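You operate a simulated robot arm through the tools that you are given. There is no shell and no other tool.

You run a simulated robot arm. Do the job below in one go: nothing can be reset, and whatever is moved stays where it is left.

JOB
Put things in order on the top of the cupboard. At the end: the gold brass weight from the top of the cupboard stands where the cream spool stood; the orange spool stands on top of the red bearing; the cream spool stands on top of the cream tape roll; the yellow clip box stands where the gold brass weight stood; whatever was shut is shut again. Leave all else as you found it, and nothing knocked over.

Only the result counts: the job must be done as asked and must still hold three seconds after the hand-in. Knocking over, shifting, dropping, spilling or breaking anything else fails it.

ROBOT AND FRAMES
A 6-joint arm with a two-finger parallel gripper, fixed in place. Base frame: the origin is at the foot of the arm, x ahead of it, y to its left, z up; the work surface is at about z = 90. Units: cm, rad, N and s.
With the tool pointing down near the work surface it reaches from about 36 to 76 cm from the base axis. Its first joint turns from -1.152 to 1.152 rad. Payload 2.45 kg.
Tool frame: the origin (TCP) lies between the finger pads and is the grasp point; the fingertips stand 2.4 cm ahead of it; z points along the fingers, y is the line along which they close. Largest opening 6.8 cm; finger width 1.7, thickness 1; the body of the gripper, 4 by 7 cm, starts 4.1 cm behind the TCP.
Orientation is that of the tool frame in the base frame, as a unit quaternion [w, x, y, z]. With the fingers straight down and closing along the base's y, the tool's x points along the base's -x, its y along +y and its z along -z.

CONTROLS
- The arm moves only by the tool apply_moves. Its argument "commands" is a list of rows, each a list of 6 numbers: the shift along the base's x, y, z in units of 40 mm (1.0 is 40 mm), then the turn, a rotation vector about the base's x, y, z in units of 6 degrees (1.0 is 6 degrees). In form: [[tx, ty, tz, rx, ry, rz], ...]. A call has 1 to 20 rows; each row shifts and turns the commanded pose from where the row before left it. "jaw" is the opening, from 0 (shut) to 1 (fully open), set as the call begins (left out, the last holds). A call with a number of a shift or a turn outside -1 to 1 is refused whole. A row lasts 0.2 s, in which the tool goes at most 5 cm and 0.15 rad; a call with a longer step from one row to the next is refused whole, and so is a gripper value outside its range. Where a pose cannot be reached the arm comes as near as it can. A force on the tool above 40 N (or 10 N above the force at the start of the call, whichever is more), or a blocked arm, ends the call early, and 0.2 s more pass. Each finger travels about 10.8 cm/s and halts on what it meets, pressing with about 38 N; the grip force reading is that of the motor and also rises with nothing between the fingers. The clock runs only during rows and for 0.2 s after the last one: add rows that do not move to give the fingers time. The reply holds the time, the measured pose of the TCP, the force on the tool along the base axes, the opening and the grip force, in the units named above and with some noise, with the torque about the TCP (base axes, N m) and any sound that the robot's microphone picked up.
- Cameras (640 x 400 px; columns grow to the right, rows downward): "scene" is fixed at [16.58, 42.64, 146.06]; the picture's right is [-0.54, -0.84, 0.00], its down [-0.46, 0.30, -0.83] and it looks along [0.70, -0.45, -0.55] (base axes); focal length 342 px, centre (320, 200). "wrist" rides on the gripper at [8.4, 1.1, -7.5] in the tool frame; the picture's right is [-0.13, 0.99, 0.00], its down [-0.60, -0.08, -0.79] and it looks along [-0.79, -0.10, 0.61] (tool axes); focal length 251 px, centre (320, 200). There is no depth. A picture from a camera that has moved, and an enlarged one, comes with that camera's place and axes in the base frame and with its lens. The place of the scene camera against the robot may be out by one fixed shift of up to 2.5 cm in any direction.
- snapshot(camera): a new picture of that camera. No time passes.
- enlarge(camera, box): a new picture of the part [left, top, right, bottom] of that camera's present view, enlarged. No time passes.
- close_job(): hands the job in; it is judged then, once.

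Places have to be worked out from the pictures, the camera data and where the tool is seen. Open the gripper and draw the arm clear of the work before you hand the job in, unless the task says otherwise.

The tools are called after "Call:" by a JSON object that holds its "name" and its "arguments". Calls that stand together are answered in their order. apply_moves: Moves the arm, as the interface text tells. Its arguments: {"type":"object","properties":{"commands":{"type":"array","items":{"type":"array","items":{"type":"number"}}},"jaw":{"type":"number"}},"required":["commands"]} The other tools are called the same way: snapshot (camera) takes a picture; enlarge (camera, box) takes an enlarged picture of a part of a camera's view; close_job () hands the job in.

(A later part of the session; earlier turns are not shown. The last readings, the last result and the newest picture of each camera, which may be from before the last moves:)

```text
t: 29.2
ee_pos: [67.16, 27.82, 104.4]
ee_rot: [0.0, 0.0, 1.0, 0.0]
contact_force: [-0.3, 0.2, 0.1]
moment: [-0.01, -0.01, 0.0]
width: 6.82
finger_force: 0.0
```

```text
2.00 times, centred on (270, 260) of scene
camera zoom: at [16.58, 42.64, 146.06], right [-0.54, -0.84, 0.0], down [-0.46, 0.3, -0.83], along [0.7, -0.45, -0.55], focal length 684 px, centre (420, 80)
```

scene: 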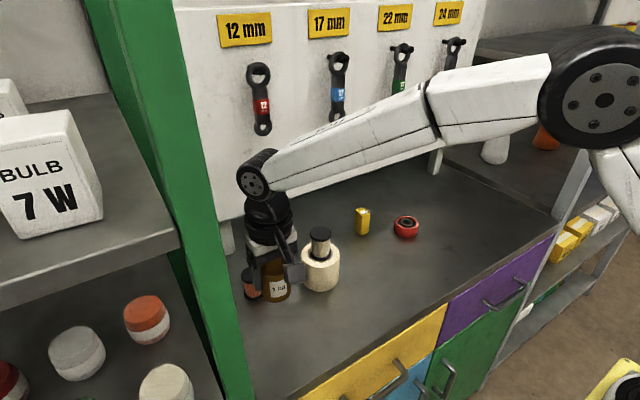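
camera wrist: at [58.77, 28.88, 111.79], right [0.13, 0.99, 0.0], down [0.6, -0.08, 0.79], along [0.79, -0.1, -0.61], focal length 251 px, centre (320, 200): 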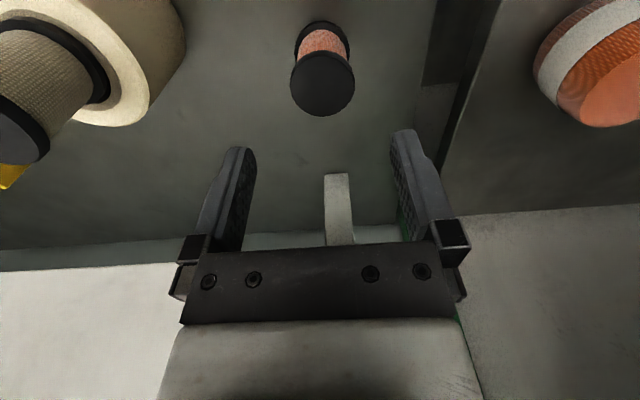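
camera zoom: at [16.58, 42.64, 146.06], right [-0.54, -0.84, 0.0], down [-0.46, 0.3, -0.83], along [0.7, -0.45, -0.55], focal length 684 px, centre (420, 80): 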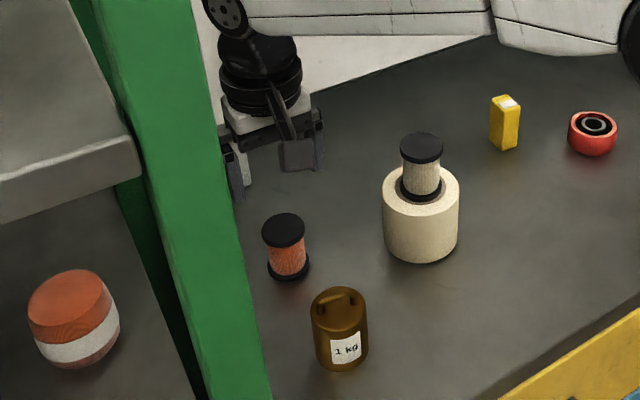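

The orange spool's centre comes out at (67.55, 27.93). I'll shift (+0.38, +0.14) and descend to TCP z ≈ 93.2.

Call:
{"name": "apply_moves", "arguments": {"commands": [[0.095, 0.035, -0.3, 0, 0, 0], [0, 0, -0.6, 0, 0, 0], [0, 0, -0.7, 0, 0, 0], [0, 0, -0.7, 0, 0, 0], [0, 0, -0.47, 0, 0, 0], [0, 0, 0, 0, 0, 0]]}}

Call:
{"name": "snapshot", "arguments": {"camera": "wrist"}}

Call:
{"name": "enlarge", "arguments": {"camera": "scene", "box": [180, 180, 340, 340]}}

```text
t: 30.6
ee_pos: [67.62, 27.96, 93.16]
ee_rot: [0.001, 0.0, 1.0, 0.0]
contact_force: [-0.4, 0.8, -0.2]
moment: [0.0, 0.0, -0.02]
width: 6.8
finger_force: 0.0
```

```text
taken
camera wrist: at [59.22, 29.09, 100.62], right [0.13, 0.99, 0.0], down [0.6, -0.08, 0.79], along [0.79, -0.1, -0.61], focal length 251 px, centre (320, 200)
```

wrist: 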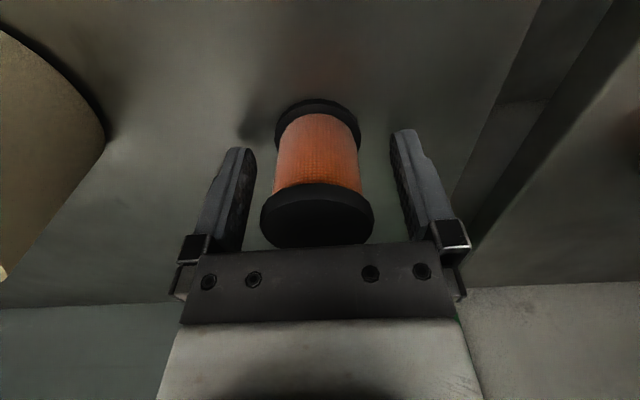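

```text
2.50 times, centred on (260, 260) of scene
camera zoom: at [16.58, 42.64, 146.06], right [-0.54, -0.84, 0.0], down [-0.46, 0.3, -0.83], along [0.7, -0.45, -0.55], focal length 855 px, centre (470, 50)
```

zoom: 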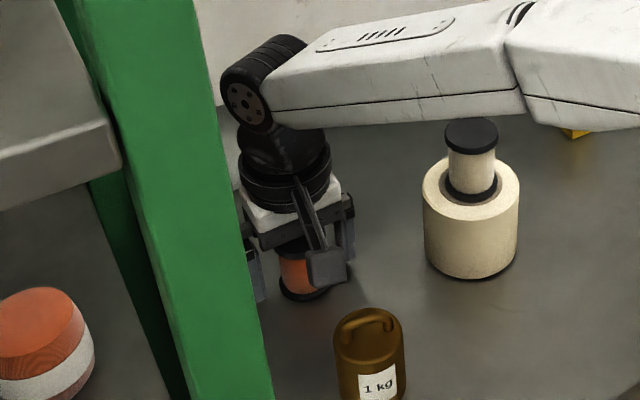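

The orange spool is centred between the pads and nothing is touching. Closing the jaw.

Call:
{"name": "apply_moves", "arguments": {"commands": [[0, 0, 0, 0, 0, 0], [0, 0, 0, 0, 0, 0], [0, 0, 0, 0, 0, 0]], "jaw": 0}}

Call:
{"name": "snapshot", "arguments": {"camera": "wrist"}}

```text
t: 31.4
ee_pos: [67.58, 28.18, 93.24]
ee_rot: [0.0, 0.001, 1.0, 0.0]
contact_force: [-0.3, 0.1, 0.4]
moment: [-0.03, -0.03, 0.0]
width: 4.31
finger_force: 38.2
```

```text
taken
camera wrist: at [59.21, 29.09, 100.65], right [0.13, 0.99, 0.0], down [0.6, -0.08, 0.79], along [0.79, -0.1, -0.61], focal length 251 px, centre (320, 200)
```

wrist: 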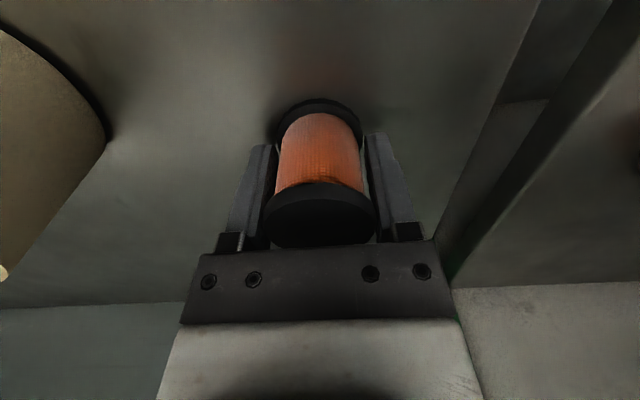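

Grip is firm (4.31). I'll lift to z ≈ 110, well above the roll stack, and carry the spool across to just short of the bearing.

Call:
{"name": "apply_moves", "arguments": {"commands": [[0, 0, 0.3, 0, 0, 0], [0, 0, 0.8, 0, 0, 0], [0, 0, 0.9, 0, 0, 0], [0, 0, 0.9, 0, 0, 0], [0, 0, 0.9, 0, 0, 0], [0, 0, 0.5, 0, 0, 0], [-0.1, -0.4, 0, 0, 0, 0], [-0.2, -0.8, 0, 0, 0, 0], [-0.2, -0.95, 0, 0, 0, 0], [-0.2, -0.95, 0, 0, 0, 0], [-0.2, -0.95, 0, 0, 0, 0], [-0.2, -0.95, 0, 0, 0, 0], [-0.2, -0.95, 0, 0, 0, 0], [-0.2, -0.95, 0, 0, 0, 0], [-0.2, -0.95, 0, 0, 0, 0], [-0.2, -0.95, 0, 0, 0, 0], [-0.2, -0.95, 0, 0, 0, 0], [-0.1, -0.5, 0, 0, 0, 0], [0, 0, 0, 0, 0, 0]]}}

Call:
{"name": "snapshot", "arguments": {"camera": "wrist"}}

Call:
{"name": "snapshot", "arguments": {"camera": "scene"}}

```text
t: 35.4
ee_pos: [58.86, -13.01, 110.44]
ee_rot: [0.0, 0.0, 1.0, 0.001]
contact_force: [1.0, -0.3, -0.2]
moment: [0.01, 0.02, 0.04]
width: 4.32
finger_force: 37.9
```

```text
taken
camera wrist: at [50.4, -11.97, 117.93], right [0.13, 0.99, 0.0], down [0.6, -0.08, 0.79], along [0.79, -0.1, -0.61], focal length 251 px, centre (320, 200)
```

wrist: 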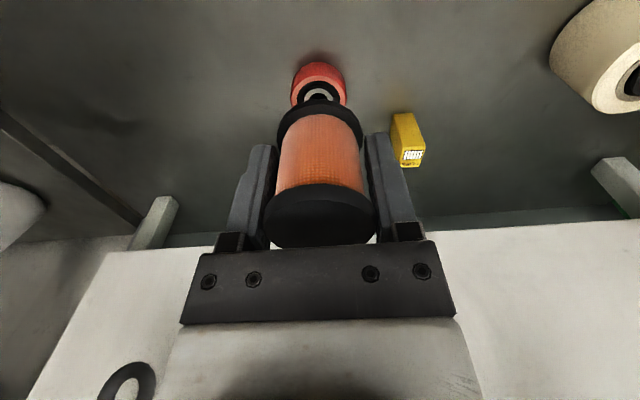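

```text
taken
```

scene: 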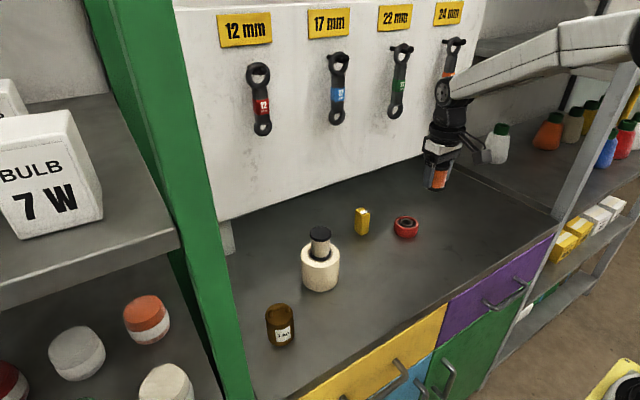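

The bearing is straight ahead. I'll come lower (TCP z ≈ 102) and a little forward for a precise view of it.

Call:
{"name": "apply_moves", "arguments": {"commands": [[0.2, -0.05, -0.5, 0, 0, 0], [0.25, -0.05, -0.8, 0, 0, 0], [0.15, -0.04, -0.8, 0, 0, 0], [0, 0, 0, 0, 0, 0]]}}

Call:
{"name": "enlarge", "arguments": {"camera": "wrist", "box": [230, 20, 430, 160]}}

Call:
{"name": "enlarge", "arguments": {"camera": "scene", "box": [370, 180, 450, 250]}}

```text
t: 36.4
ee_pos: [61.32, -13.69, 101.9]
ee_rot: [0.0, 0.0, 1.0, 0.0]
contact_force: [-0.1, 0.4, 0.1]
moment: [0.01, -0.02, -0.01]
width: 4.29
finger_force: 38.4
```

```text
2.86 times, centred on (330, 90) of wrist
camera zoom: at [52.89, -12.65, 109.45], right [0.13, 0.99, 0.0], down [0.6, -0.08, 0.79], along [0.79, -0.1, -0.61], focal length 718 px, centre (291, 514)
```

zoom: 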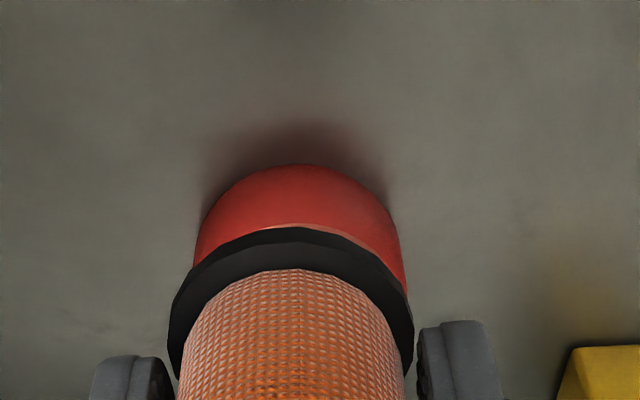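

```text
5.71 times, centred on (410, 215) of scene
camera zoom: at [16.58, 42.64, 146.06], right [-0.54, -0.84, 0.0], down [-0.46, 0.3, -0.83], along [0.7, -0.45, -0.55], focal length 1954 px, centre (-194, 114)
```

zoom: 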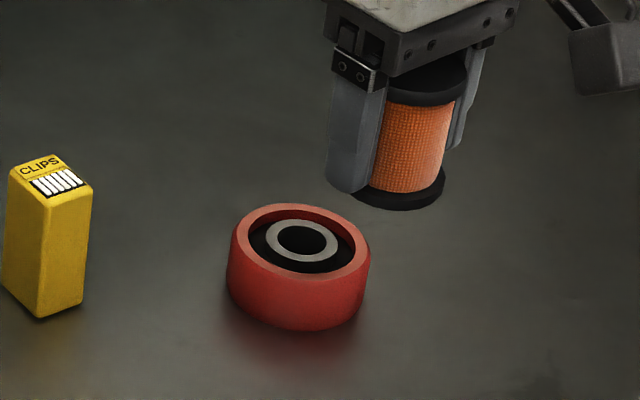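

Closer view: bearing centre ≈ (65.48, -13.9), radius ≈ 2.95, top near z 93, with its hub about flush with the rim. I'll move above it with the spool bottom about 2 cm clear and re-check the alignment.

Call:
{"name": "apply_moves", "arguments": {"commands": [[0.5, -0.03, -0.2, 0, 0, 0], [0.53, -0.02, -0.5, 0, 0, 0], [0, 0, 0, 0, 0, 0]]}}

Call:
{"name": "enlarge", "arguments": {"camera": "wrist", "box": [230, 20, 430, 160]}}

Call:
{"name": "enlarge", "arguments": {"camera": "scene", "box": [370, 180, 450, 250]}}

```text
t: 37.2
ee_pos: [65.45, -13.72, 99.31]
ee_rot: [0.001, 0.0, 1.0, 0.0]
contact_force: [0.4, 0.7, -0.3]
moment: [-0.01, -0.01, 0.02]
width: 4.28
finger_force: 37.8
```

```text
2.86 times, centred on (330, 90) of wrist
camera zoom: at [57.05, -12.69, 106.74], right [0.13, 0.99, 0.0], down [0.6, -0.08, 0.79], along [0.79, -0.1, -0.61], focal length 718 px, centre (291, 514)
```

zoom: 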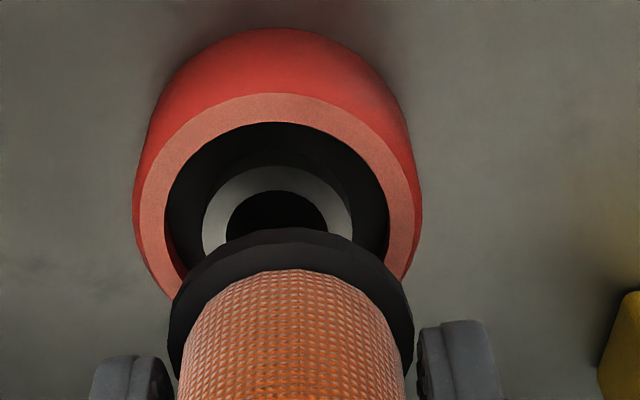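

```text
5.71 times, centred on (410, 215) of scene
camera zoom: at [16.58, 42.64, 146.06], right [-0.54, -0.84, 0.0], down [-0.46, 0.3, -0.83], along [0.7, -0.45, -0.55], focal length 1954 px, centre (-194, 114)
```

zoom: 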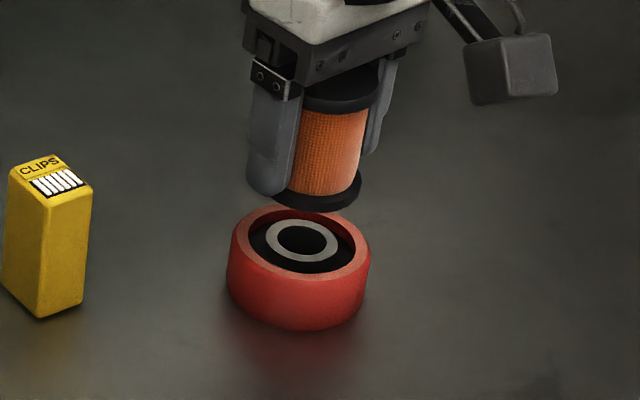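

The bearing's hub and rim are centred about 0.26 to the -y side of the spool and 0.1 short in x. I'll correct, lower to about 0.8 above it, and check again.

Call:
{"name": "apply_moves", "arguments": {"commands": [[-0.025, -0.065, 0, 0, 0, 0], [0, 0, -0.3, 0, 0, 0], [0, 0, -0.25, 0, 0, 0], [0, 0, 0, 0, 0, 0]]}}

Call:
{"name": "enlarge", "arguments": {"camera": "wrist", "box": [230, 20, 430, 160]}}

Call:
{"name": "enlarge", "arguments": {"camera": "scene", "box": [370, 180, 450, 250]}}

```text
t: 38.2
ee_pos: [65.34, -13.9, 97.04]
ee_rot: [0.001, 0.0, 1.0, 0.0]
contact_force: [-0.3, 0.1, -0.2]
moment: [-0.06, 0.01, 0.04]
width: 4.32
finger_force: 38.4
```

```text
2.86 times, centred on (330, 90) of wrist
camera zoom: at [56.81, -12.96, 104.41], right [0.13, 0.99, 0.0], down [0.6, -0.08, 0.79], along [0.79, -0.1, -0.61], focal length 718 px, centre (291, 514)
```

zoom: 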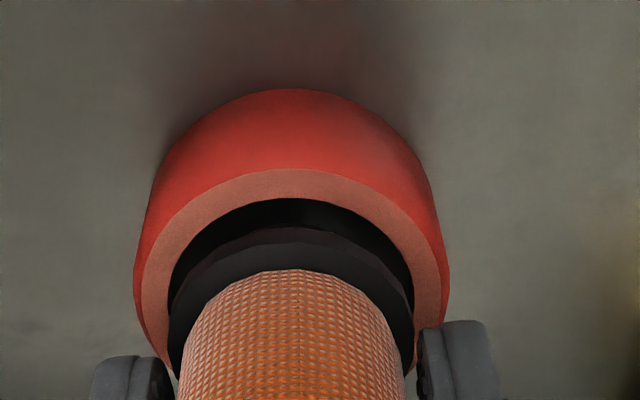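

```text
5.71 times, centred on (410, 215) of scene
camera zoom: at [16.58, 42.64, 146.06], right [-0.54, -0.84, 0.0], down [-0.46, 0.3, -0.83], along [0.7, -0.45, -0.55], focal length 1954 px, centre (-194, 114)
```

zoom: 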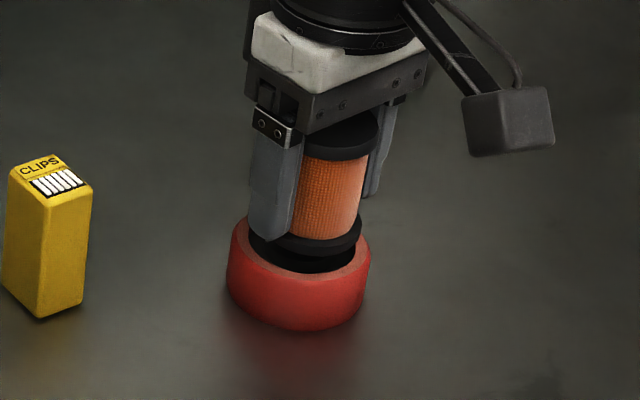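

Now the spool and bearing are aligned within about half a millimetre sideways. Lowering in fine steps toward contact.

Call:
{"name": "apply_moves", "arguments": {"commands": [[0.01, 0, -0.05, 0, 0, 0], [0, 0, -0.04, 0, 0, 0], [0, 0, 0, 0, 0, 0]]}}

Call:
{"name": "enlarge", "arguments": {"camera": "scene", "box": [380, 200, 430, 245]}}

Call:
{"name": "enlarge", "arguments": {"camera": "wrist", "box": [260, 40, 390, 140]}}

```text
t: 39.0
ee_pos: [65.32, -13.87, 96.73]
ee_rot: [0.0, 0.001, 1.0, 0.0]
contact_force: [-0.7, -0.4, -0.8]
moment: [0.01, 0.0, 0.03]
width: 4.29
finger_force: 37.9
```

```text
8.89 times, centred on (405, 222) of scene
camera zoom: at [16.58, 42.64, 146.06], right [-0.54, -0.84, 0.0], down [-0.46, 0.3, -0.83], along [0.7, -0.45, -0.55], focal length 3040 px, centre (-436, 0)
```

zoom: 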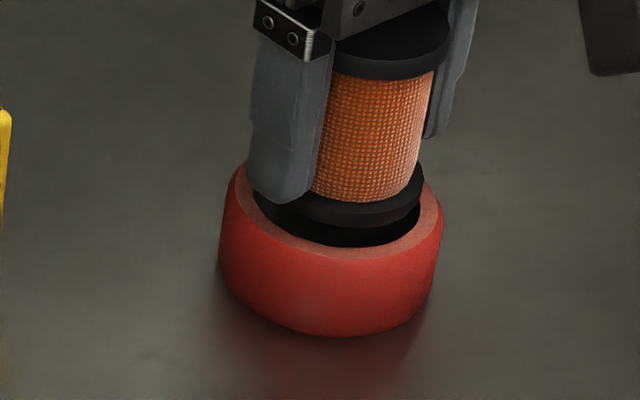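

```text
4.00 times, centred on (325, 90) of wrist
camera zoom: at [56.9, -12.89, 104.11], right [0.13, 0.99, 0.0], down [0.6, -0.08, 0.79], along [0.79, -0.1, -0.61], focal length 1006 px, centre (300, 640)
```

zoom: 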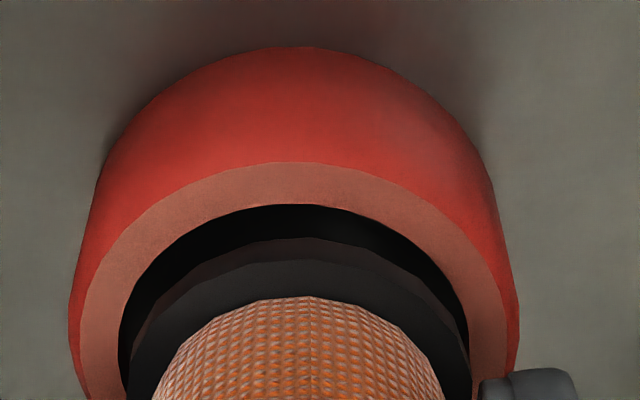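

Before touching down I want to double-check the alignment, because the scene view hints at a small sideways offset. I'll take larger enlargements.

Call:
{"name": "enlarge", "arguments": {"camera": "scene", "box": [390, 208, 426, 232]}}

Call:
{"name": "enlarge", "arguments": {"camera": "wrist", "box": [270, 70, 380, 150]}}

```text
16.00 times, centred on (408, 220) of scene
camera zoom: at [16.58, 42.64, 146.06], right [-0.54, -0.84, 0.0], down [-0.46, 0.3, -0.83], along [0.7, -0.45, -0.55], focal length 5472 px, centre (-1088, -120)
```

zoom: 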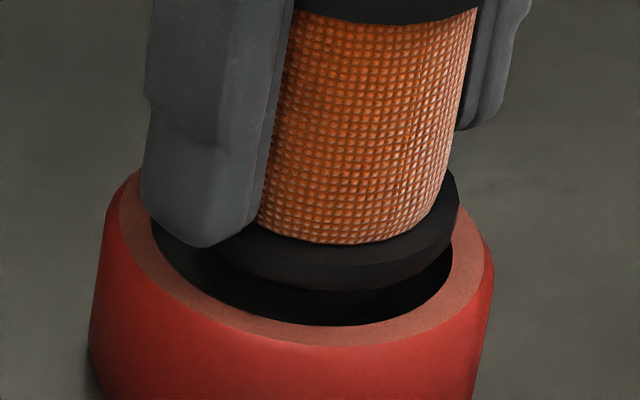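

```text
5.00 times, centred on (325, 110) of wrist
camera zoom: at [56.9, -12.89, 104.11], right [0.13, 0.99, 0.0], down [0.6, -0.08, 0.79], along [0.79, -0.1, -0.61], focal length 1257 px, centre (295, 650)
```

zoom: 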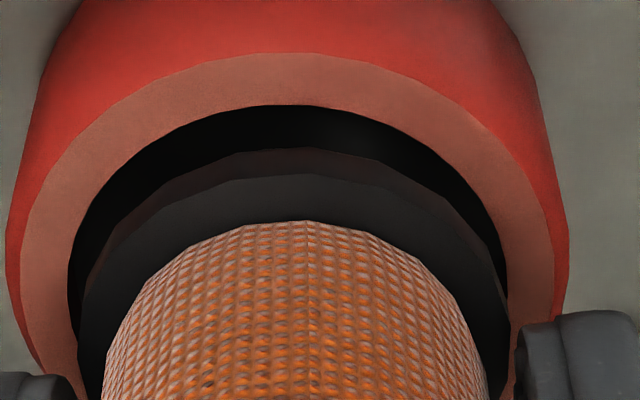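

The two views disagree by only a couple of millimetres, mostly because of the height gap. I'll lower a bit more to remove that parallax, then compare again.

Call:
{"name": "apply_moves", "arguments": {"commands": [[0, 0.015, -0.04, 0, 0, 0], [0, 0, -0.03, 0, 0, 0], [0, 0, 0, 0, 0, 0]]}}

Call:
{"name": "enlarge", "arguments": {"camera": "scene", "box": [390, 208, 426, 232]}}

Call:
{"name": "enlarge", "arguments": {"camera": "wrist", "box": [270, 70, 380, 150]}}

```text
t: 39.8
ee_pos: [65.32, -13.88, 96.34]
ee_rot: [0.0, 0.0, 1.0, 0.0]
contact_force: [-0.9, -0.1, 0.1]
moment: [0.01, -0.02, 0.01]
width: 4.26
finger_force: 38.0
```

```text
16.00 times, centred on (408, 220) of scene
camera zoom: at [16.58, 42.64, 146.06], right [-0.54, -0.84, 0.0], down [-0.46, 0.3, -0.83], along [0.7, -0.45, -0.55], focal length 5472 px, centre (-1088, -120)
```

zoom: 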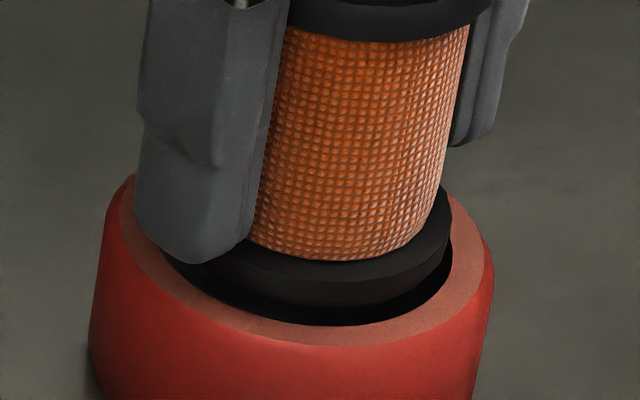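

```text
5.00 times, centred on (325, 110) of wrist
camera zoom: at [56.93, -12.84, 103.78], right [0.13, 0.99, 0.0], down [0.6, -0.08, 0.79], along [0.79, -0.1, -0.61], focal length 1257 px, centre (295, 650)
```

zoom: 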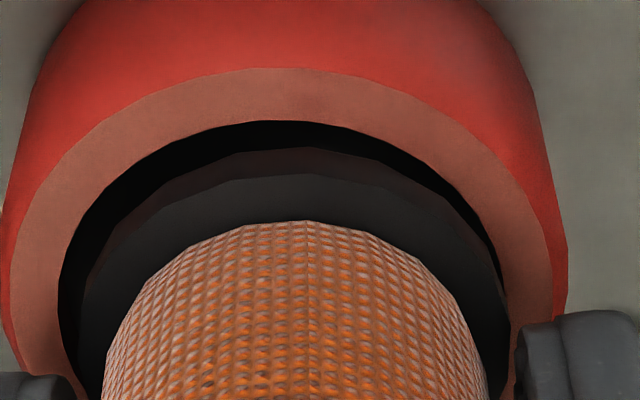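

Both views now agree that the spool is within about 1–2 mm of the bearing's centre. Lowering in sub-millimetre steps to contact.

Call:
{"name": "apply_moves", "arguments": {"commands": [[0, 0, -0.02, 0, 0, 0], [0, 0, -0.02, 0, 0, 0], [0, 0, -0.02, 0, 0, 0], [0, 0, 0, 0, 0, 0]]}}

Call:
{"name": "enlarge", "arguments": {"camera": "scene", "box": [390, 208, 426, 232]}}

```text
t: 40.8
ee_pos: [65.27, -13.78, 96.01]
ee_rot: [0.0, 0.0, 1.0, 0.0]
contact_force: [-0.4, -0.8, -0.9]
moment: [0.02, 0.03, 0.0]
width: 4.28
finger_force: 37.7
```

```text
16.00 times, centred on (408, 220) of scene
camera zoom: at [16.58, 42.64, 146.06], right [-0.54, -0.84, 0.0], down [-0.46, 0.3, -0.83], along [0.7, -0.45, -0.55], focal length 5472 px, centre (-1088, -120)
```

zoom: 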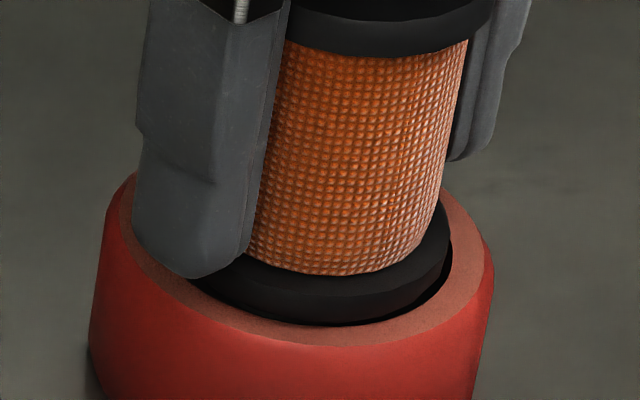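

No contact yet. I'll continue down in the same fine steps.

Call:
{"name": "apply_moves", "arguments": {"commands": [[0, 0, -0.02, 0, 0, 0], [0, 0, -0.02, 0, 0, 0], [0, 0, 0, 0, 0, 0]]}}

Call:
{"name": "enlarge", "arguments": {"camera": "scene", "box": [390, 208, 426, 232]}}

Call:
{"name": "enlarge", "arguments": {"camera": "wrist", "box": [270, 70, 380, 150]}}

```text
t: 41.6
ee_pos: [65.23, -13.78, 96.02]
ee_rot: [0.0, 0.0, 1.0, 0.0]
contact_force: [-0.9, 1.2, 3.4]
moment: [0.03, 0.04, -0.04]
width: 4.28
finger_force: 38.4
```

```text
16.00 times, centred on (408, 220) of scene
camera zoom: at [16.57, 42.64, 146.06], right [-0.54, -0.84, 0.0], down [-0.46, 0.3, -0.83], along [0.7, -0.45, -0.55], focal length 5472 px, centre (-1088, -120)
```

zoom: 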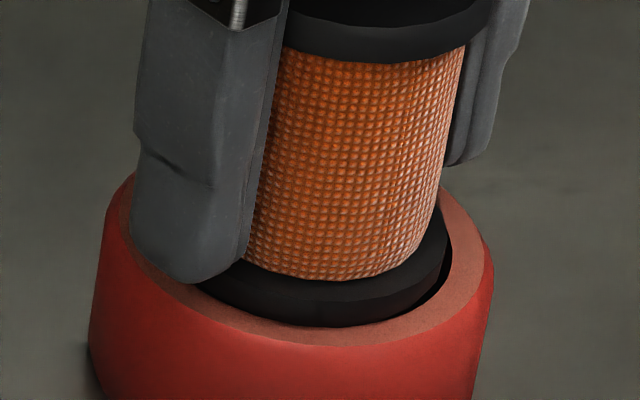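

```text
5.00 times, centred on (325, 110) of wrist
camera zoom: at [56.9, -12.79, 103.42], right [0.13, 0.99, 0.0], down [0.6, -0.08, 0.79], along [0.79, -0.1, -0.61], focal length 1257 px, centre (295, 650)
```

zoom: 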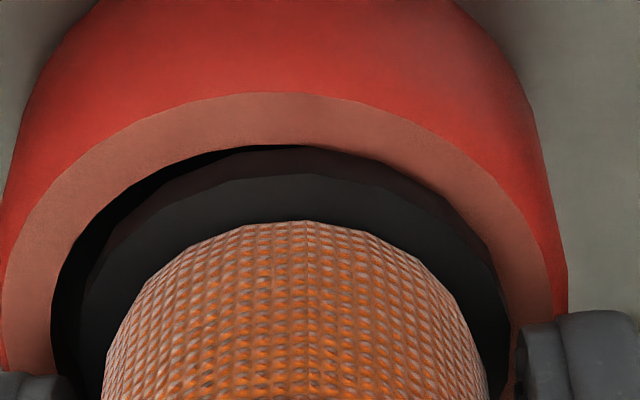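

It's touching (3.4 N), but both views show the flange overlapping the rim on the +y/near side. I'll raise 2 mm, shift (+0.15, -0.2) to centre it, and lower again.

Call:
{"name": "apply_moves", "arguments": {"commands": [[0, 0, 0.07, 0, 0, 0], [0.035, -0.05, 0, 0, 0, 0], [0, 0, 0, 0, 0, 0], [0, 0, -0.03, 0, 0, 0], [0, 0, 0, 0, 0, 0]]}}

Call:
{"name": "enlarge", "arguments": {"camera": "scene", "box": [390, 208, 426, 232]}}

Call:
{"name": "enlarge", "arguments": {"camera": "wrist", "box": [270, 70, 380, 150]}}

```text
t: 42.8
ee_pos: [65.45, -13.94, 96.11]
ee_rot: [0.0, 0.0, 1.0, -0.001]
contact_force: [-0.6, 0.8, -0.3]
moment: [0.0, 0.02, 0.0]
width: 4.29
finger_force: 38.4
```

```text
16.00 times, centred on (408, 220) of scene
camera zoom: at [16.58, 42.64, 146.06], right [-0.54, -0.84, 0.0], down [-0.46, 0.3, -0.83], along [0.7, -0.45, -0.55], focal length 5472 px, centre (-1088, -120)
```

zoom: 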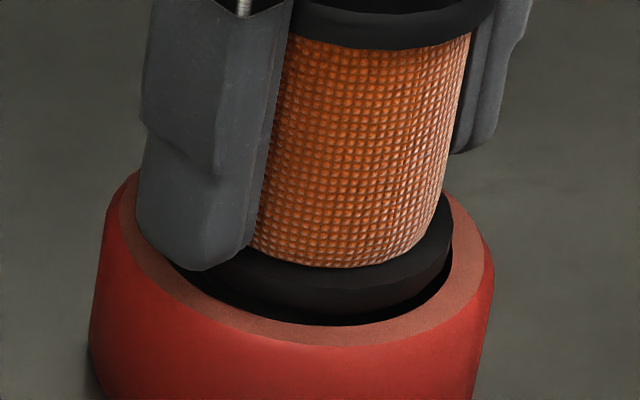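

```text
5.00 times, centred on (325, 110) of wrist
camera zoom: at [56.98, -12.98, 103.56], right [0.13, 0.99, 0.0], down [0.6, -0.08, 0.79], along [0.79, -0.1, -0.61], focal length 1257 px, centre (295, 650)
```

zoom: 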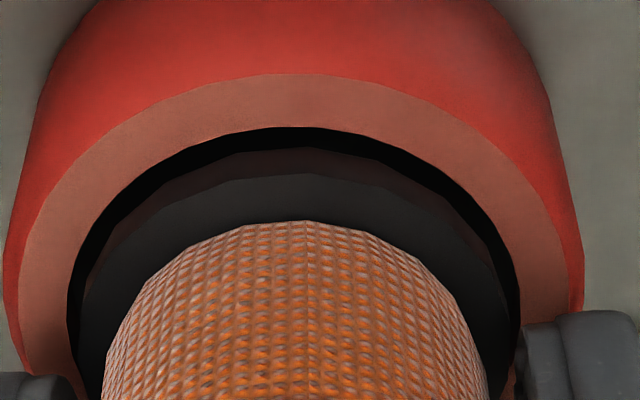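

Now the recess is even all around the flange. Lowering again to contact.

Call:
{"name": "apply_moves", "arguments": {"commands": [[0, 0, -0.02, 0, 0, 0], [0, 0, -0.02, 0, 0, 0], [0, 0, -0.01, 0, 0, 0], [0, 0, 0, 0, 0, 0]]}}

Call:
{"name": "enlarge", "arguments": {"camera": "scene", "box": [390, 208, 426, 232]}}

Call:
{"name": "enlarge", "arguments": {"camera": "wrist", "box": [270, 70, 380, 150]}}

```text
t: 43.8
ee_pos: [65.37, -13.95, 95.88]
ee_rot: [0.0, 0.0, 1.0, 0.0]
contact_force: [-1.5, 0.0, 3.3]
moment: [0.03, 0.05, -0.02]
width: 4.27
finger_force: 37.6
```

```text
16.00 times, centred on (408, 220) of scene
camera zoom: at [16.57, 42.64, 146.06], right [-0.54, -0.84, 0.0], down [-0.46, 0.3, -0.83], along [0.7, -0.45, -0.55], focal length 5472 px, centre (-1088, -120)
```

zoom: 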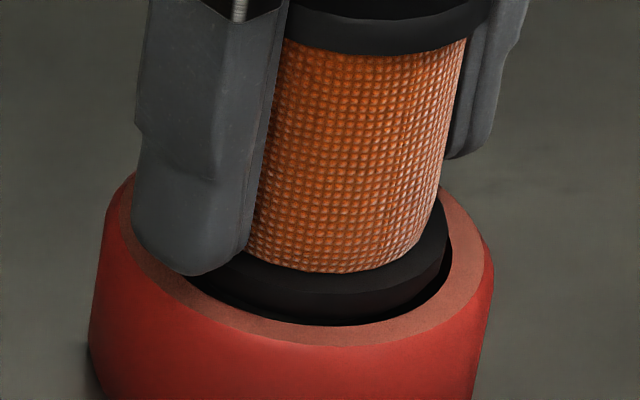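

```text
5.00 times, centred on (325, 110) of wrist
camera zoom: at [57.03, -12.95, 103.42], right [0.13, 0.99, 0.0], down [0.6, -0.08, 0.79], along [0.79, -0.1, -0.61], focal length 1257 px, centre (295, 650)
```

zoom: 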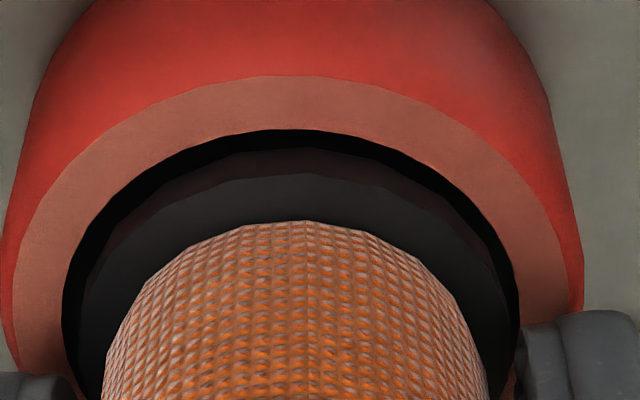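

Contact again at 3.3 N, now centred in the recess. Releasing the orange spool.

Call:
{"name": "apply_moves", "arguments": {"commands": [[0, 0, 0, 0, 0, 0], [0, 0, 0, 0, 0, 0], [0, 0, 0, 0, 0, 0]], "jaw": 1}}

Call:
{"name": "snapshot", "arguments": {"camera": "wrist"}}

Call:
{"name": "enlarge", "arguments": {"camera": "scene", "box": [370, 180, 450, 250]}}

```text
t: 44.6
ee_pos: [65.42, -13.93, 95.98]
ee_rot: [0.0, 0.0, 1.0, -0.001]
contact_force: [0.2, 0.8, -0.7]
moment: [-0.02, -0.01, 0.03]
width: 6.81
finger_force: 0.0
```

```text
taken
camera wrist: at [57.02, -12.96, 103.39], right [0.13, 0.99, 0.0], down [0.6, -0.08, 0.79], along [0.79, -0.1, -0.61], focal length 251 px, centre (320, 200)
```

wrist: 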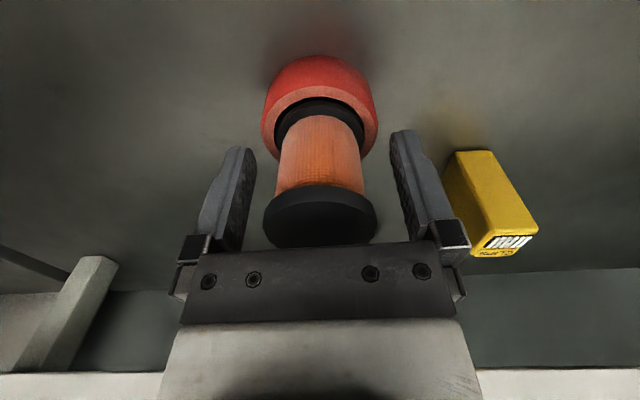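

```text
5.71 times, centred on (410, 215) of scene
camera zoom: at [16.58, 42.64, 146.06], right [-0.54, -0.84, 0.0], down [-0.46, 0.3, -0.83], along [0.7, -0.45, -0.55], focal length 1954 px, centre (-194, 114)
```

zoom: 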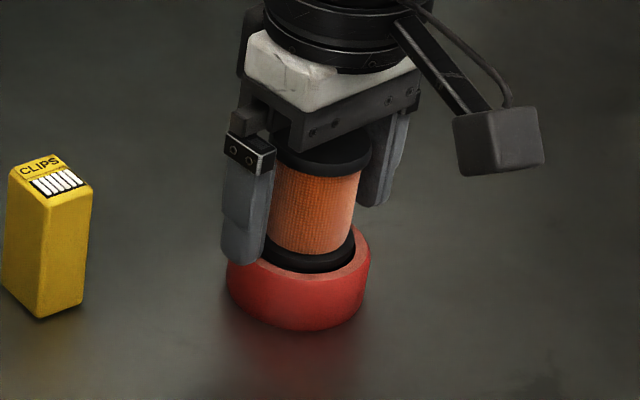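

The orange spool stands on the bearing. I'll rise straight up, then move to a point in front of the clip box to look at it.

Call:
{"name": "apply_moves", "arguments": {"commands": [[0, 0, 0.4, 0, 0, 0], [0, 0, 0.9, 0, 0, 0], [0, 0, 0.9, 0, 0, 0], [0, 0, 0.6, 0, 0, 0], [0, 0.8, 0, 0, 0, 0], [0, 0.9, 0, 0, 0, 0], [0, 0.75, 0, 0, 0, 0], [0, 0, -0.3, 0, 0, 0], [0, 0, 0, 0, 0, 0]]}}

Call:
{"name": "snapshot", "arguments": {"camera": "wrist"}}

Call:
{"name": "enlarge", "arguments": {"camera": "wrist", "box": [250, 40, 410, 160]}}

Call:
{"name": "enlarge", "arguments": {"camera": "scene", "box": [330, 170, 450, 260]}}

```text
t: 46.6
ee_pos: [65.47, -4.14, 105.96]
ee_rot: [0.0, 0.0, 1.0, 0.0]
contact_force: [0.7, -0.3, -0.3]
moment: [-0.04, 0.02, 0.0]
width: 6.8
finger_force: 0.1
```

```text
taken
camera wrist: at [57.05, -3.14, 113.44], right [0.13, 0.99, 0.0], down [0.6, -0.08, 0.79], along [0.79, -0.1, -0.61], focal length 251 px, centre (320, 200)
```

wrist: 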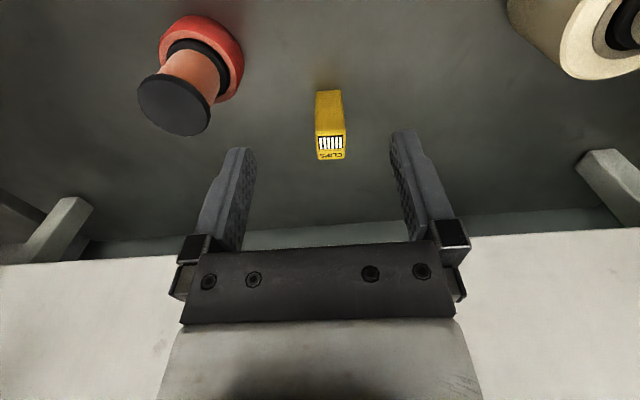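

```text
3.33 times, centred on (330, 100) of wrist
camera zoom: at [57.05, -3.14, 113.44], right [0.13, 0.99, 0.0], down [0.6, -0.08, 0.79], along [0.79, -0.1, -0.61], focal length 838 px, centre (287, 533)
```

zoom: 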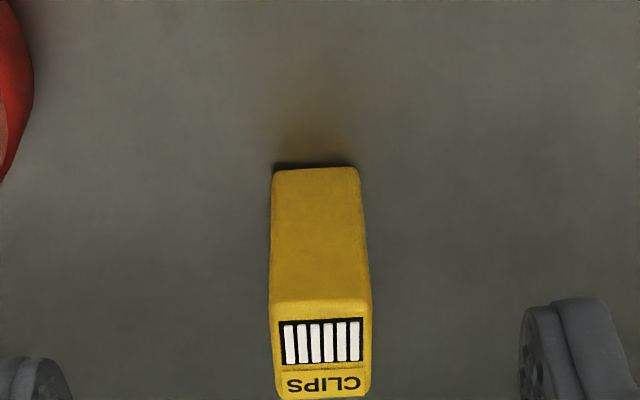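

```text
4.44 times, centred on (390, 215) of scene
camera zoom: at [16.58, 42.64, 146.06], right [-0.54, -0.84, 0.0], down [-0.46, 0.3, -0.83], along [0.7, -0.45, -0.55], focal length 1520 px, centre (9, 133)
```

zoom: 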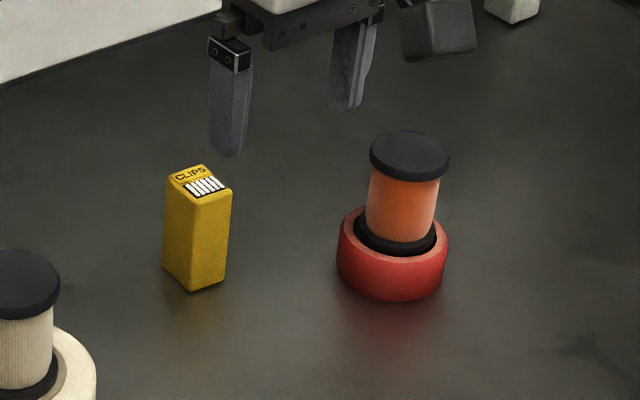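

The clip box measures about 2.45 × 3.1 × 6.3, centre (71.55, -4.05), turned about -4° about z. The board is at x ≈ 79, so there's room. I'll hover over the box and turn the tool -3.6° to match it.

Call:
{"name": "apply_moves", "arguments": {"commands": [[0.5, 0.01, 0, 0, 0, -0.3], [0.6, 0.02, -0.2, 0, 0, -0.3], [0.42, 0.01, -0.5, 0, 0, 0], [0, 0, 0, 0, 0, 0]]}}

Call:
{"name": "snapshot", "arguments": {"camera": "wrist"}}

Call:
{"name": "enlarge", "arguments": {"camera": "wrist", "box": [250, 0, 410, 120]}}

Call:
{"name": "snapshot", "arguments": {"camera": "scene"}}

```text
t: 47.6
ee_pos: [71.55, -3.88, 103.05]
ee_rot: [0.001, 0.031, 1.0, 0.0]
contact_force: [0.1, -0.5, 0.1]
moment: [0.02, -0.01, 0.05]
width: 6.8
finger_force: 0.1
```

```text
taken
camera wrist: at [63.24, -2.41, 110.59], right [0.19, 0.98, 0.0], down [0.6, -0.12, 0.79], along [0.78, -0.15, -0.61], focal length 251 px, centre (320, 200)
```

wrist: 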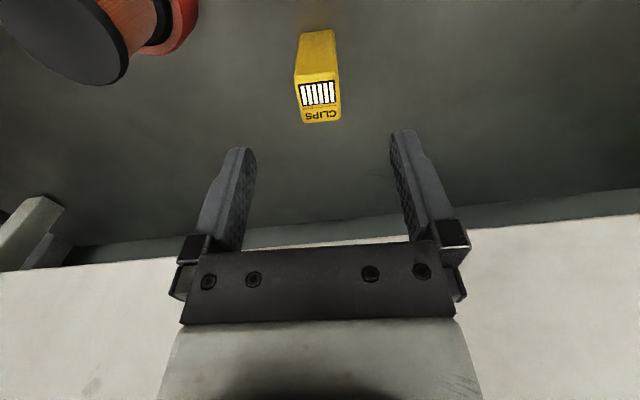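

```text
3.33 times, centred on (330, 60) of wrist
camera zoom: at [63.24, -2.41, 110.59], right [0.19, 0.98, 0.0], down [0.6, -0.12, 0.79], along [0.78, -0.15, -0.61], focal length 838 px, centre (287, 667)
```

zoom: 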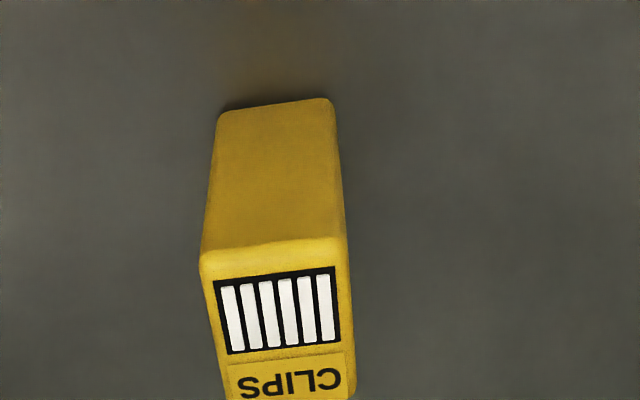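

```text
taken
```

scene: 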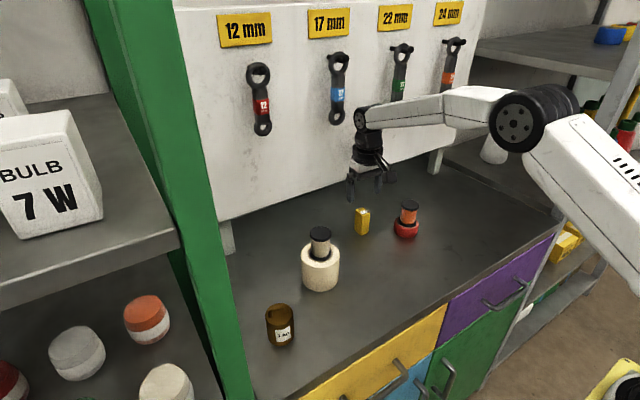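

The box is centred under the TCP, with only about 1° of residual twist. I'll turn slightly more and descend to TCP z ≈ 93.8.

Call:
{"name": "apply_moves", "arguments": {"commands": [[0, 0, -0.4, 0, 0, -0.2], [0, 0, -0.6, 0, 0, 0], [0, 0, -0.7, 0, 0, 0], [0, 0, -0.6, 0, 0, 0], [0, 0, 0, 0, 0, 0]]}}

Call:
{"name": "snapshot", "arguments": {"camera": "wrist"}}

Call:
{"name": "enlarge", "arguments": {"camera": "scene", "box": [310, 100, 470, 260]}}

```text
t: 48.8
ee_pos: [71.46, -4.05, 93.77]
ee_rot: [0.0, 0.042, 0.999, -0.001]
contact_force: [-0.1, 0.8, 0.3]
moment: [-0.02, 0.03, -0.01]
width: 6.82
finger_force: 0.0
```

```text
taken
camera wrist: at [63.16, -2.36, 101.33], right [0.21, 0.98, 0.0], down [0.6, -0.13, 0.79], along [0.78, -0.17, -0.61], focal length 251 px, centre (320, 200)
```

wrist: 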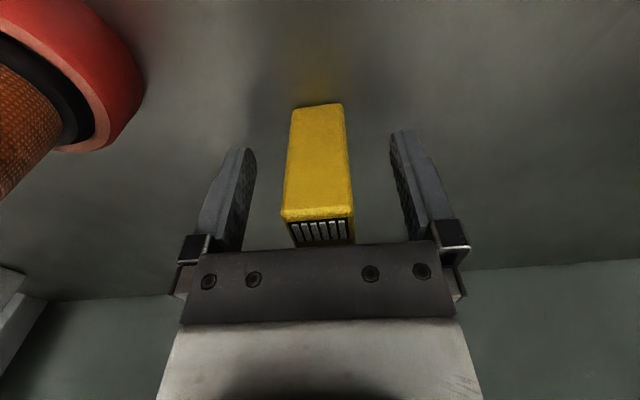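

```text
2.50 times, centred on (390, 180) of scene
camera zoom: at [16.58, 42.64, 146.06], right [-0.54, -0.84, 0.0], down [-0.46, 0.3, -0.83], along [0.7, -0.45, -0.55], focal length 855 px, centre (145, 250)
```

zoom: 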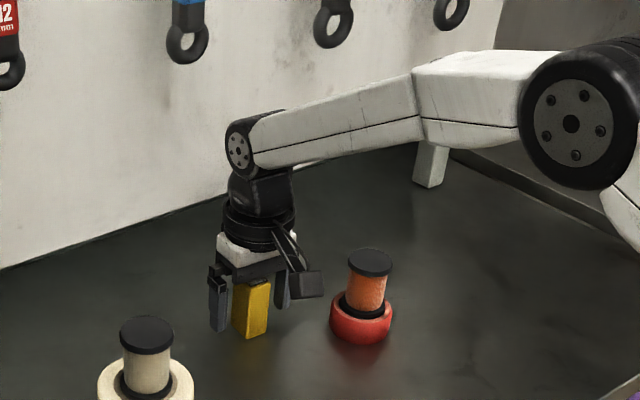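

The box is centred between the pads, and the arm is clear of the bearing stack. Closing.

Call:
{"name": "apply_moves", "arguments": {"commands": [[0, 0, 0, 0, 0, 0], [0, 0, 0, 0, 0, 0], [0, 0, 0, 0, 0, 0]], "jaw": 0}}

Call:
{"name": "snapshot", "arguments": {"camera": "wrist"}}

```text
t: 49.6
ee_pos: [71.48, -3.94, 93.84]
ee_rot: [0.0, 0.041, 0.999, 0.0]
contact_force: [-0.2, -0.7, -0.1]
moment: [0.02, 0.02, 0.0]
width: 2.54
finger_force: 37.9
```

```text
taken
camera wrist: at [63.16, -2.35, 101.36], right [0.21, 0.98, 0.0], down [0.6, -0.13, 0.79], along [0.78, -0.17, -0.61], focal length 251 px, centre (320, 200)
```

wrist: 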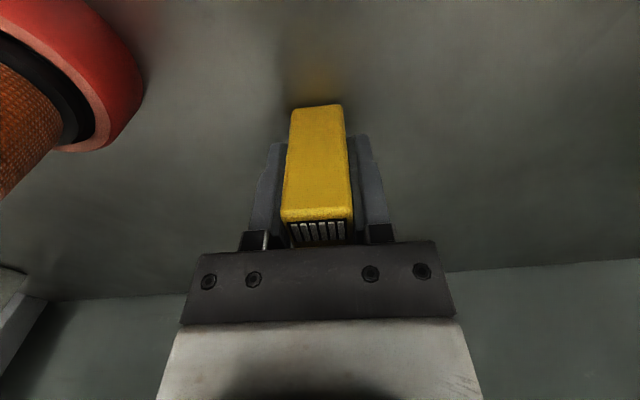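

The box is held firmly (2.54). I'll lift, carry it back to the weight's original place (53.5, -6.05), and stop above it.

Call:
{"name": "apply_moves", "arguments": {"commands": [[0, 0, 0.3, 0, 0, 0], [0, 0, 0.7, 0, 0, 0], [0, 0, 0.8, 0, 0, 0], [0, 0, 0.6, 0, 0, 0], [-0.4, -0.05, 0, 0, 0, 0], [-0.8, -0.1, 0, 0, 0, 0], [-0.85, -0.1, 0, 0, 0, 0], [-0.85, -0.1, 0, 0, 0, 0], [-0.8, -0.1, 0, 0, 0, 0], [-0.5, -0.04, 0, 0, 0, 0], [-0.3, -0.02, 0, 0, 0, 0], [0, 0, 0, 0, 0, 0]]}}

Call:
{"name": "snapshot", "arguments": {"camera": "wrist"}}

Call:
{"name": "snapshot", "arguments": {"camera": "scene"}}

```text
t: 52.2
ee_pos: [53.39, -6.15, 103.44]
ee_rot: [0.0, 0.042, 0.999, 0.0]
contact_force: [-0.3, -0.7, -0.6]
moment: [-0.01, -0.02, 0.01]
width: 2.51
finger_force: 37.9
```

```text
taken
camera wrist: at [45.14, -4.41, 110.98], right [0.21, 0.98, 0.0], down [0.6, -0.13, 0.79], along [0.78, -0.17, -0.61], focal length 251 px, centre (320, 200)
```

wrist: 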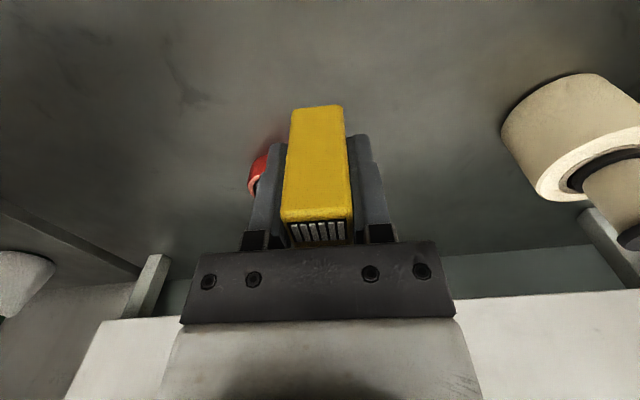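

```text
taken
```

scene: 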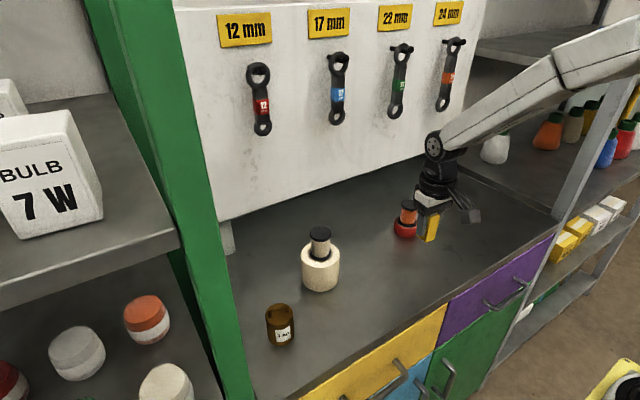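

The TCP is at about (53.42, -6.18). I'll correct by (+0.08, +0.12) and lower to about 0.4 above the table.

Call:
{"name": "apply_moves", "arguments": {"commands": [[0.02, 0.03, -0.4, 0, 0, 0], [0, 0, -0.7, 0, 0, 0], [0, 0, -0.7, 0, 0, 0], [0, 0, -0.4, 0, 0, 0], [0, 0, -0.1, 0, 0, 0], [0, 0, 0, 0, 0, 0]]}}

Call:
{"name": "enlarge", "arguments": {"camera": "scene", "box": [340, 195, 450, 295]}}

Call:
{"name": "snapshot", "arguments": {"camera": "wrist"}}

```text
t: 53.6
ee_pos: [53.57, -6.07, 94.26]
ee_rot: [0.0, 0.041, 0.999, 0.0]
contact_force: [-0.6, -0.6, 0.4]
moment: [0.01, 0.01, 0.01]
width: 2.52
finger_force: 38.0
```

```text
4.00 times, centred on (395, 245) of scene
camera zoom: at [16.58, 42.64, 146.06], right [-0.54, -0.84, 0.0], down [-0.46, 0.3, -0.83], along [0.7, -0.45, -0.55], focal length 1368 px, centre (20, 20)
```

zoom: 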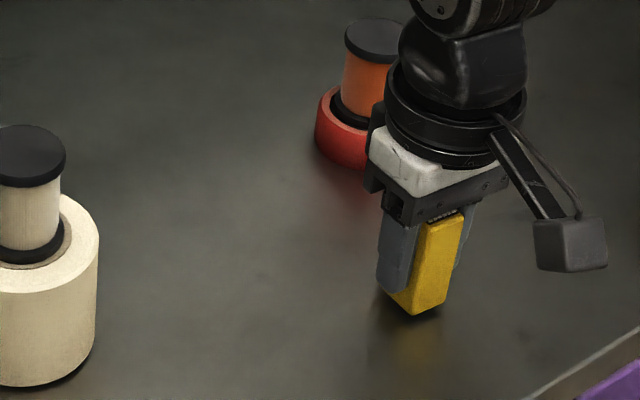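

```text
taken
camera wrist: at [45.3, -4.38, 101.76], right [0.21, 0.98, 0.0], down [0.6, -0.13, 0.79], along [0.78, -0.17, -0.61], focal length 251 px, centre (320, 200)
```

wrist: 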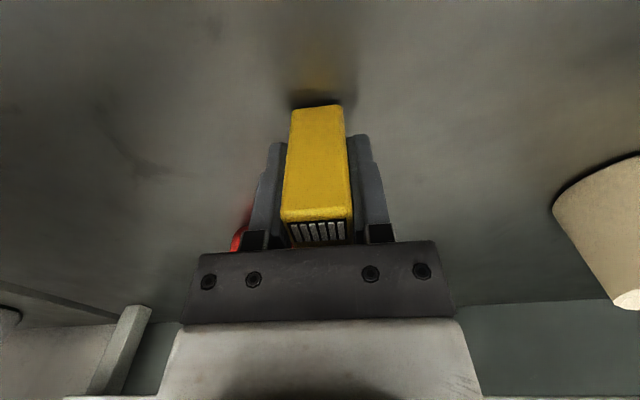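

Comparing with the weight's old base outline, the box is about 0.2 too far in x. I'll shift -0.2 and lower the rest in small steps.

Call:
{"name": "apply_moves", "arguments": {"commands": [[-0.05, 0, 0, 0, 0, 0], [0, 0, -0.05, 0, 0, 0], [0, 0, -0.03, 0, 0, 0], [0, 0, -0.02, 0, 0, 0], [0, 0, 0, 0, 0, 0]]}}

Call:
{"name": "enlarge", "arguments": {"camera": "scene", "box": [340, 195, 450, 295]}}

```text
t: 54.8
ee_pos: [53.34, -5.92, 93.97]
ee_rot: [0.0, 0.041, 0.999, -0.001]
contact_force: [0.6, -0.3, -1.2]
moment: [0.0, 0.0, 0.03]
width: 2.54
finger_force: 38.3
```

```text
4.00 times, centred on (395, 245) of scene
camera zoom: at [16.58, 42.64, 146.06], right [-0.54, -0.84, 0.0], down [-0.46, 0.3, -0.83], along [0.7, -0.45, -0.55], focal length 1368 px, centre (20, 20)
```

zoom: 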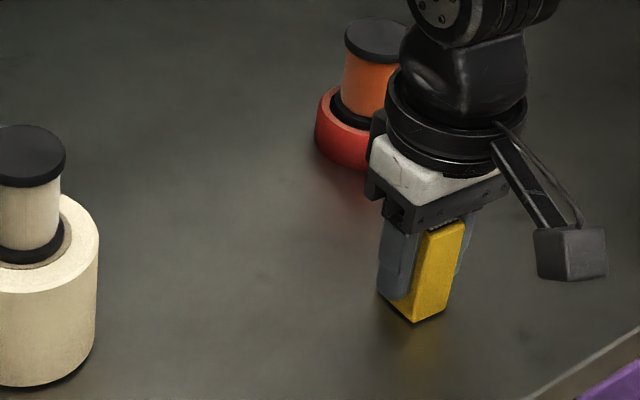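

The box foot is now well aligned with the old weight spot. Continuing down in fine steps.

Call:
{"name": "apply_moves", "arguments": {"commands": [[0, 0, -0.02, 0, 0, 0], [0, 0, -0.02, 0, 0, 0], [0, 0, 0, 0, 0, 0]]}}

```text
t: 55.6
ee_pos: [53.43, -6.06, 93.84]
ee_rot: [0.001, 0.042, 0.999, 0.0]
contact_force: [-5.1, -3.3, 19.3]
moment: [-0.04, 0.24, -0.03]
width: 2.53
finger_force: 38.4
```

Contact is firm at 19 N. I'll ease up a fraction of a millimetre while releasing.

Call:
{"name": "apply_moves", "arguments": {"commands": [[0, 0, 0.015, 0, 0, 0], [0, 0, 0, 0, 0, 0]]}}

Call:
{"name": "apply_moves", "arguments": {"commands": [[0, 0, 0, 0, 0, 0], [0, 0, 0, 0, 0, 0], [0, 0, 0, 0, 0, 0]], "jaw": 1}}

Call:
{"name": "snapshot", "arguments": {"camera": "wrist"}}

```text
t: 56.2
ee_pos: [53.35, -5.97, 93.87]
ee_rot: [0.001, 0.041, 0.999, 0.0]
contact_force: [0.7, -4.7, 15.4]
moment: [-0.11, 0.07, 0.02]
width: 2.55
finger_force: 38.0
```

```text
t: 57.0
ee_pos: [53.35, -5.79, 93.76]
ee_rot: [-0.001, 0.042, 0.999, 0.0]
contact_force: [0.3, -0.3, 1.2]
moment: [-0.04, -0.02, 0.0]
width: 6.8
finger_force: 0.0
```

```text
taken
camera wrist: at [45.08, -4.24, 101.27], right [0.21, 0.98, 0.0], down [0.6, -0.13, 0.79], along [0.77, -0.17, -0.61], focal length 251 px, centre (320, 200)
```

wrist: 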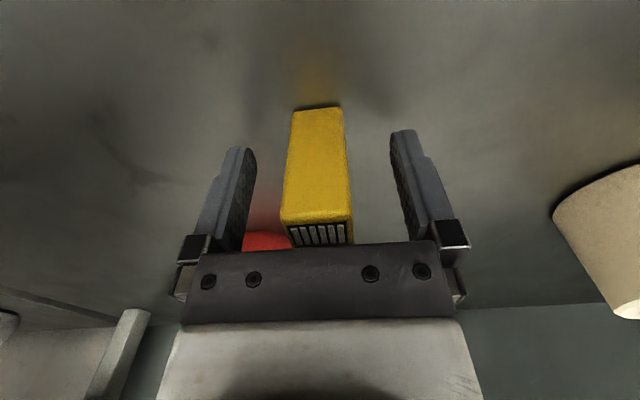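

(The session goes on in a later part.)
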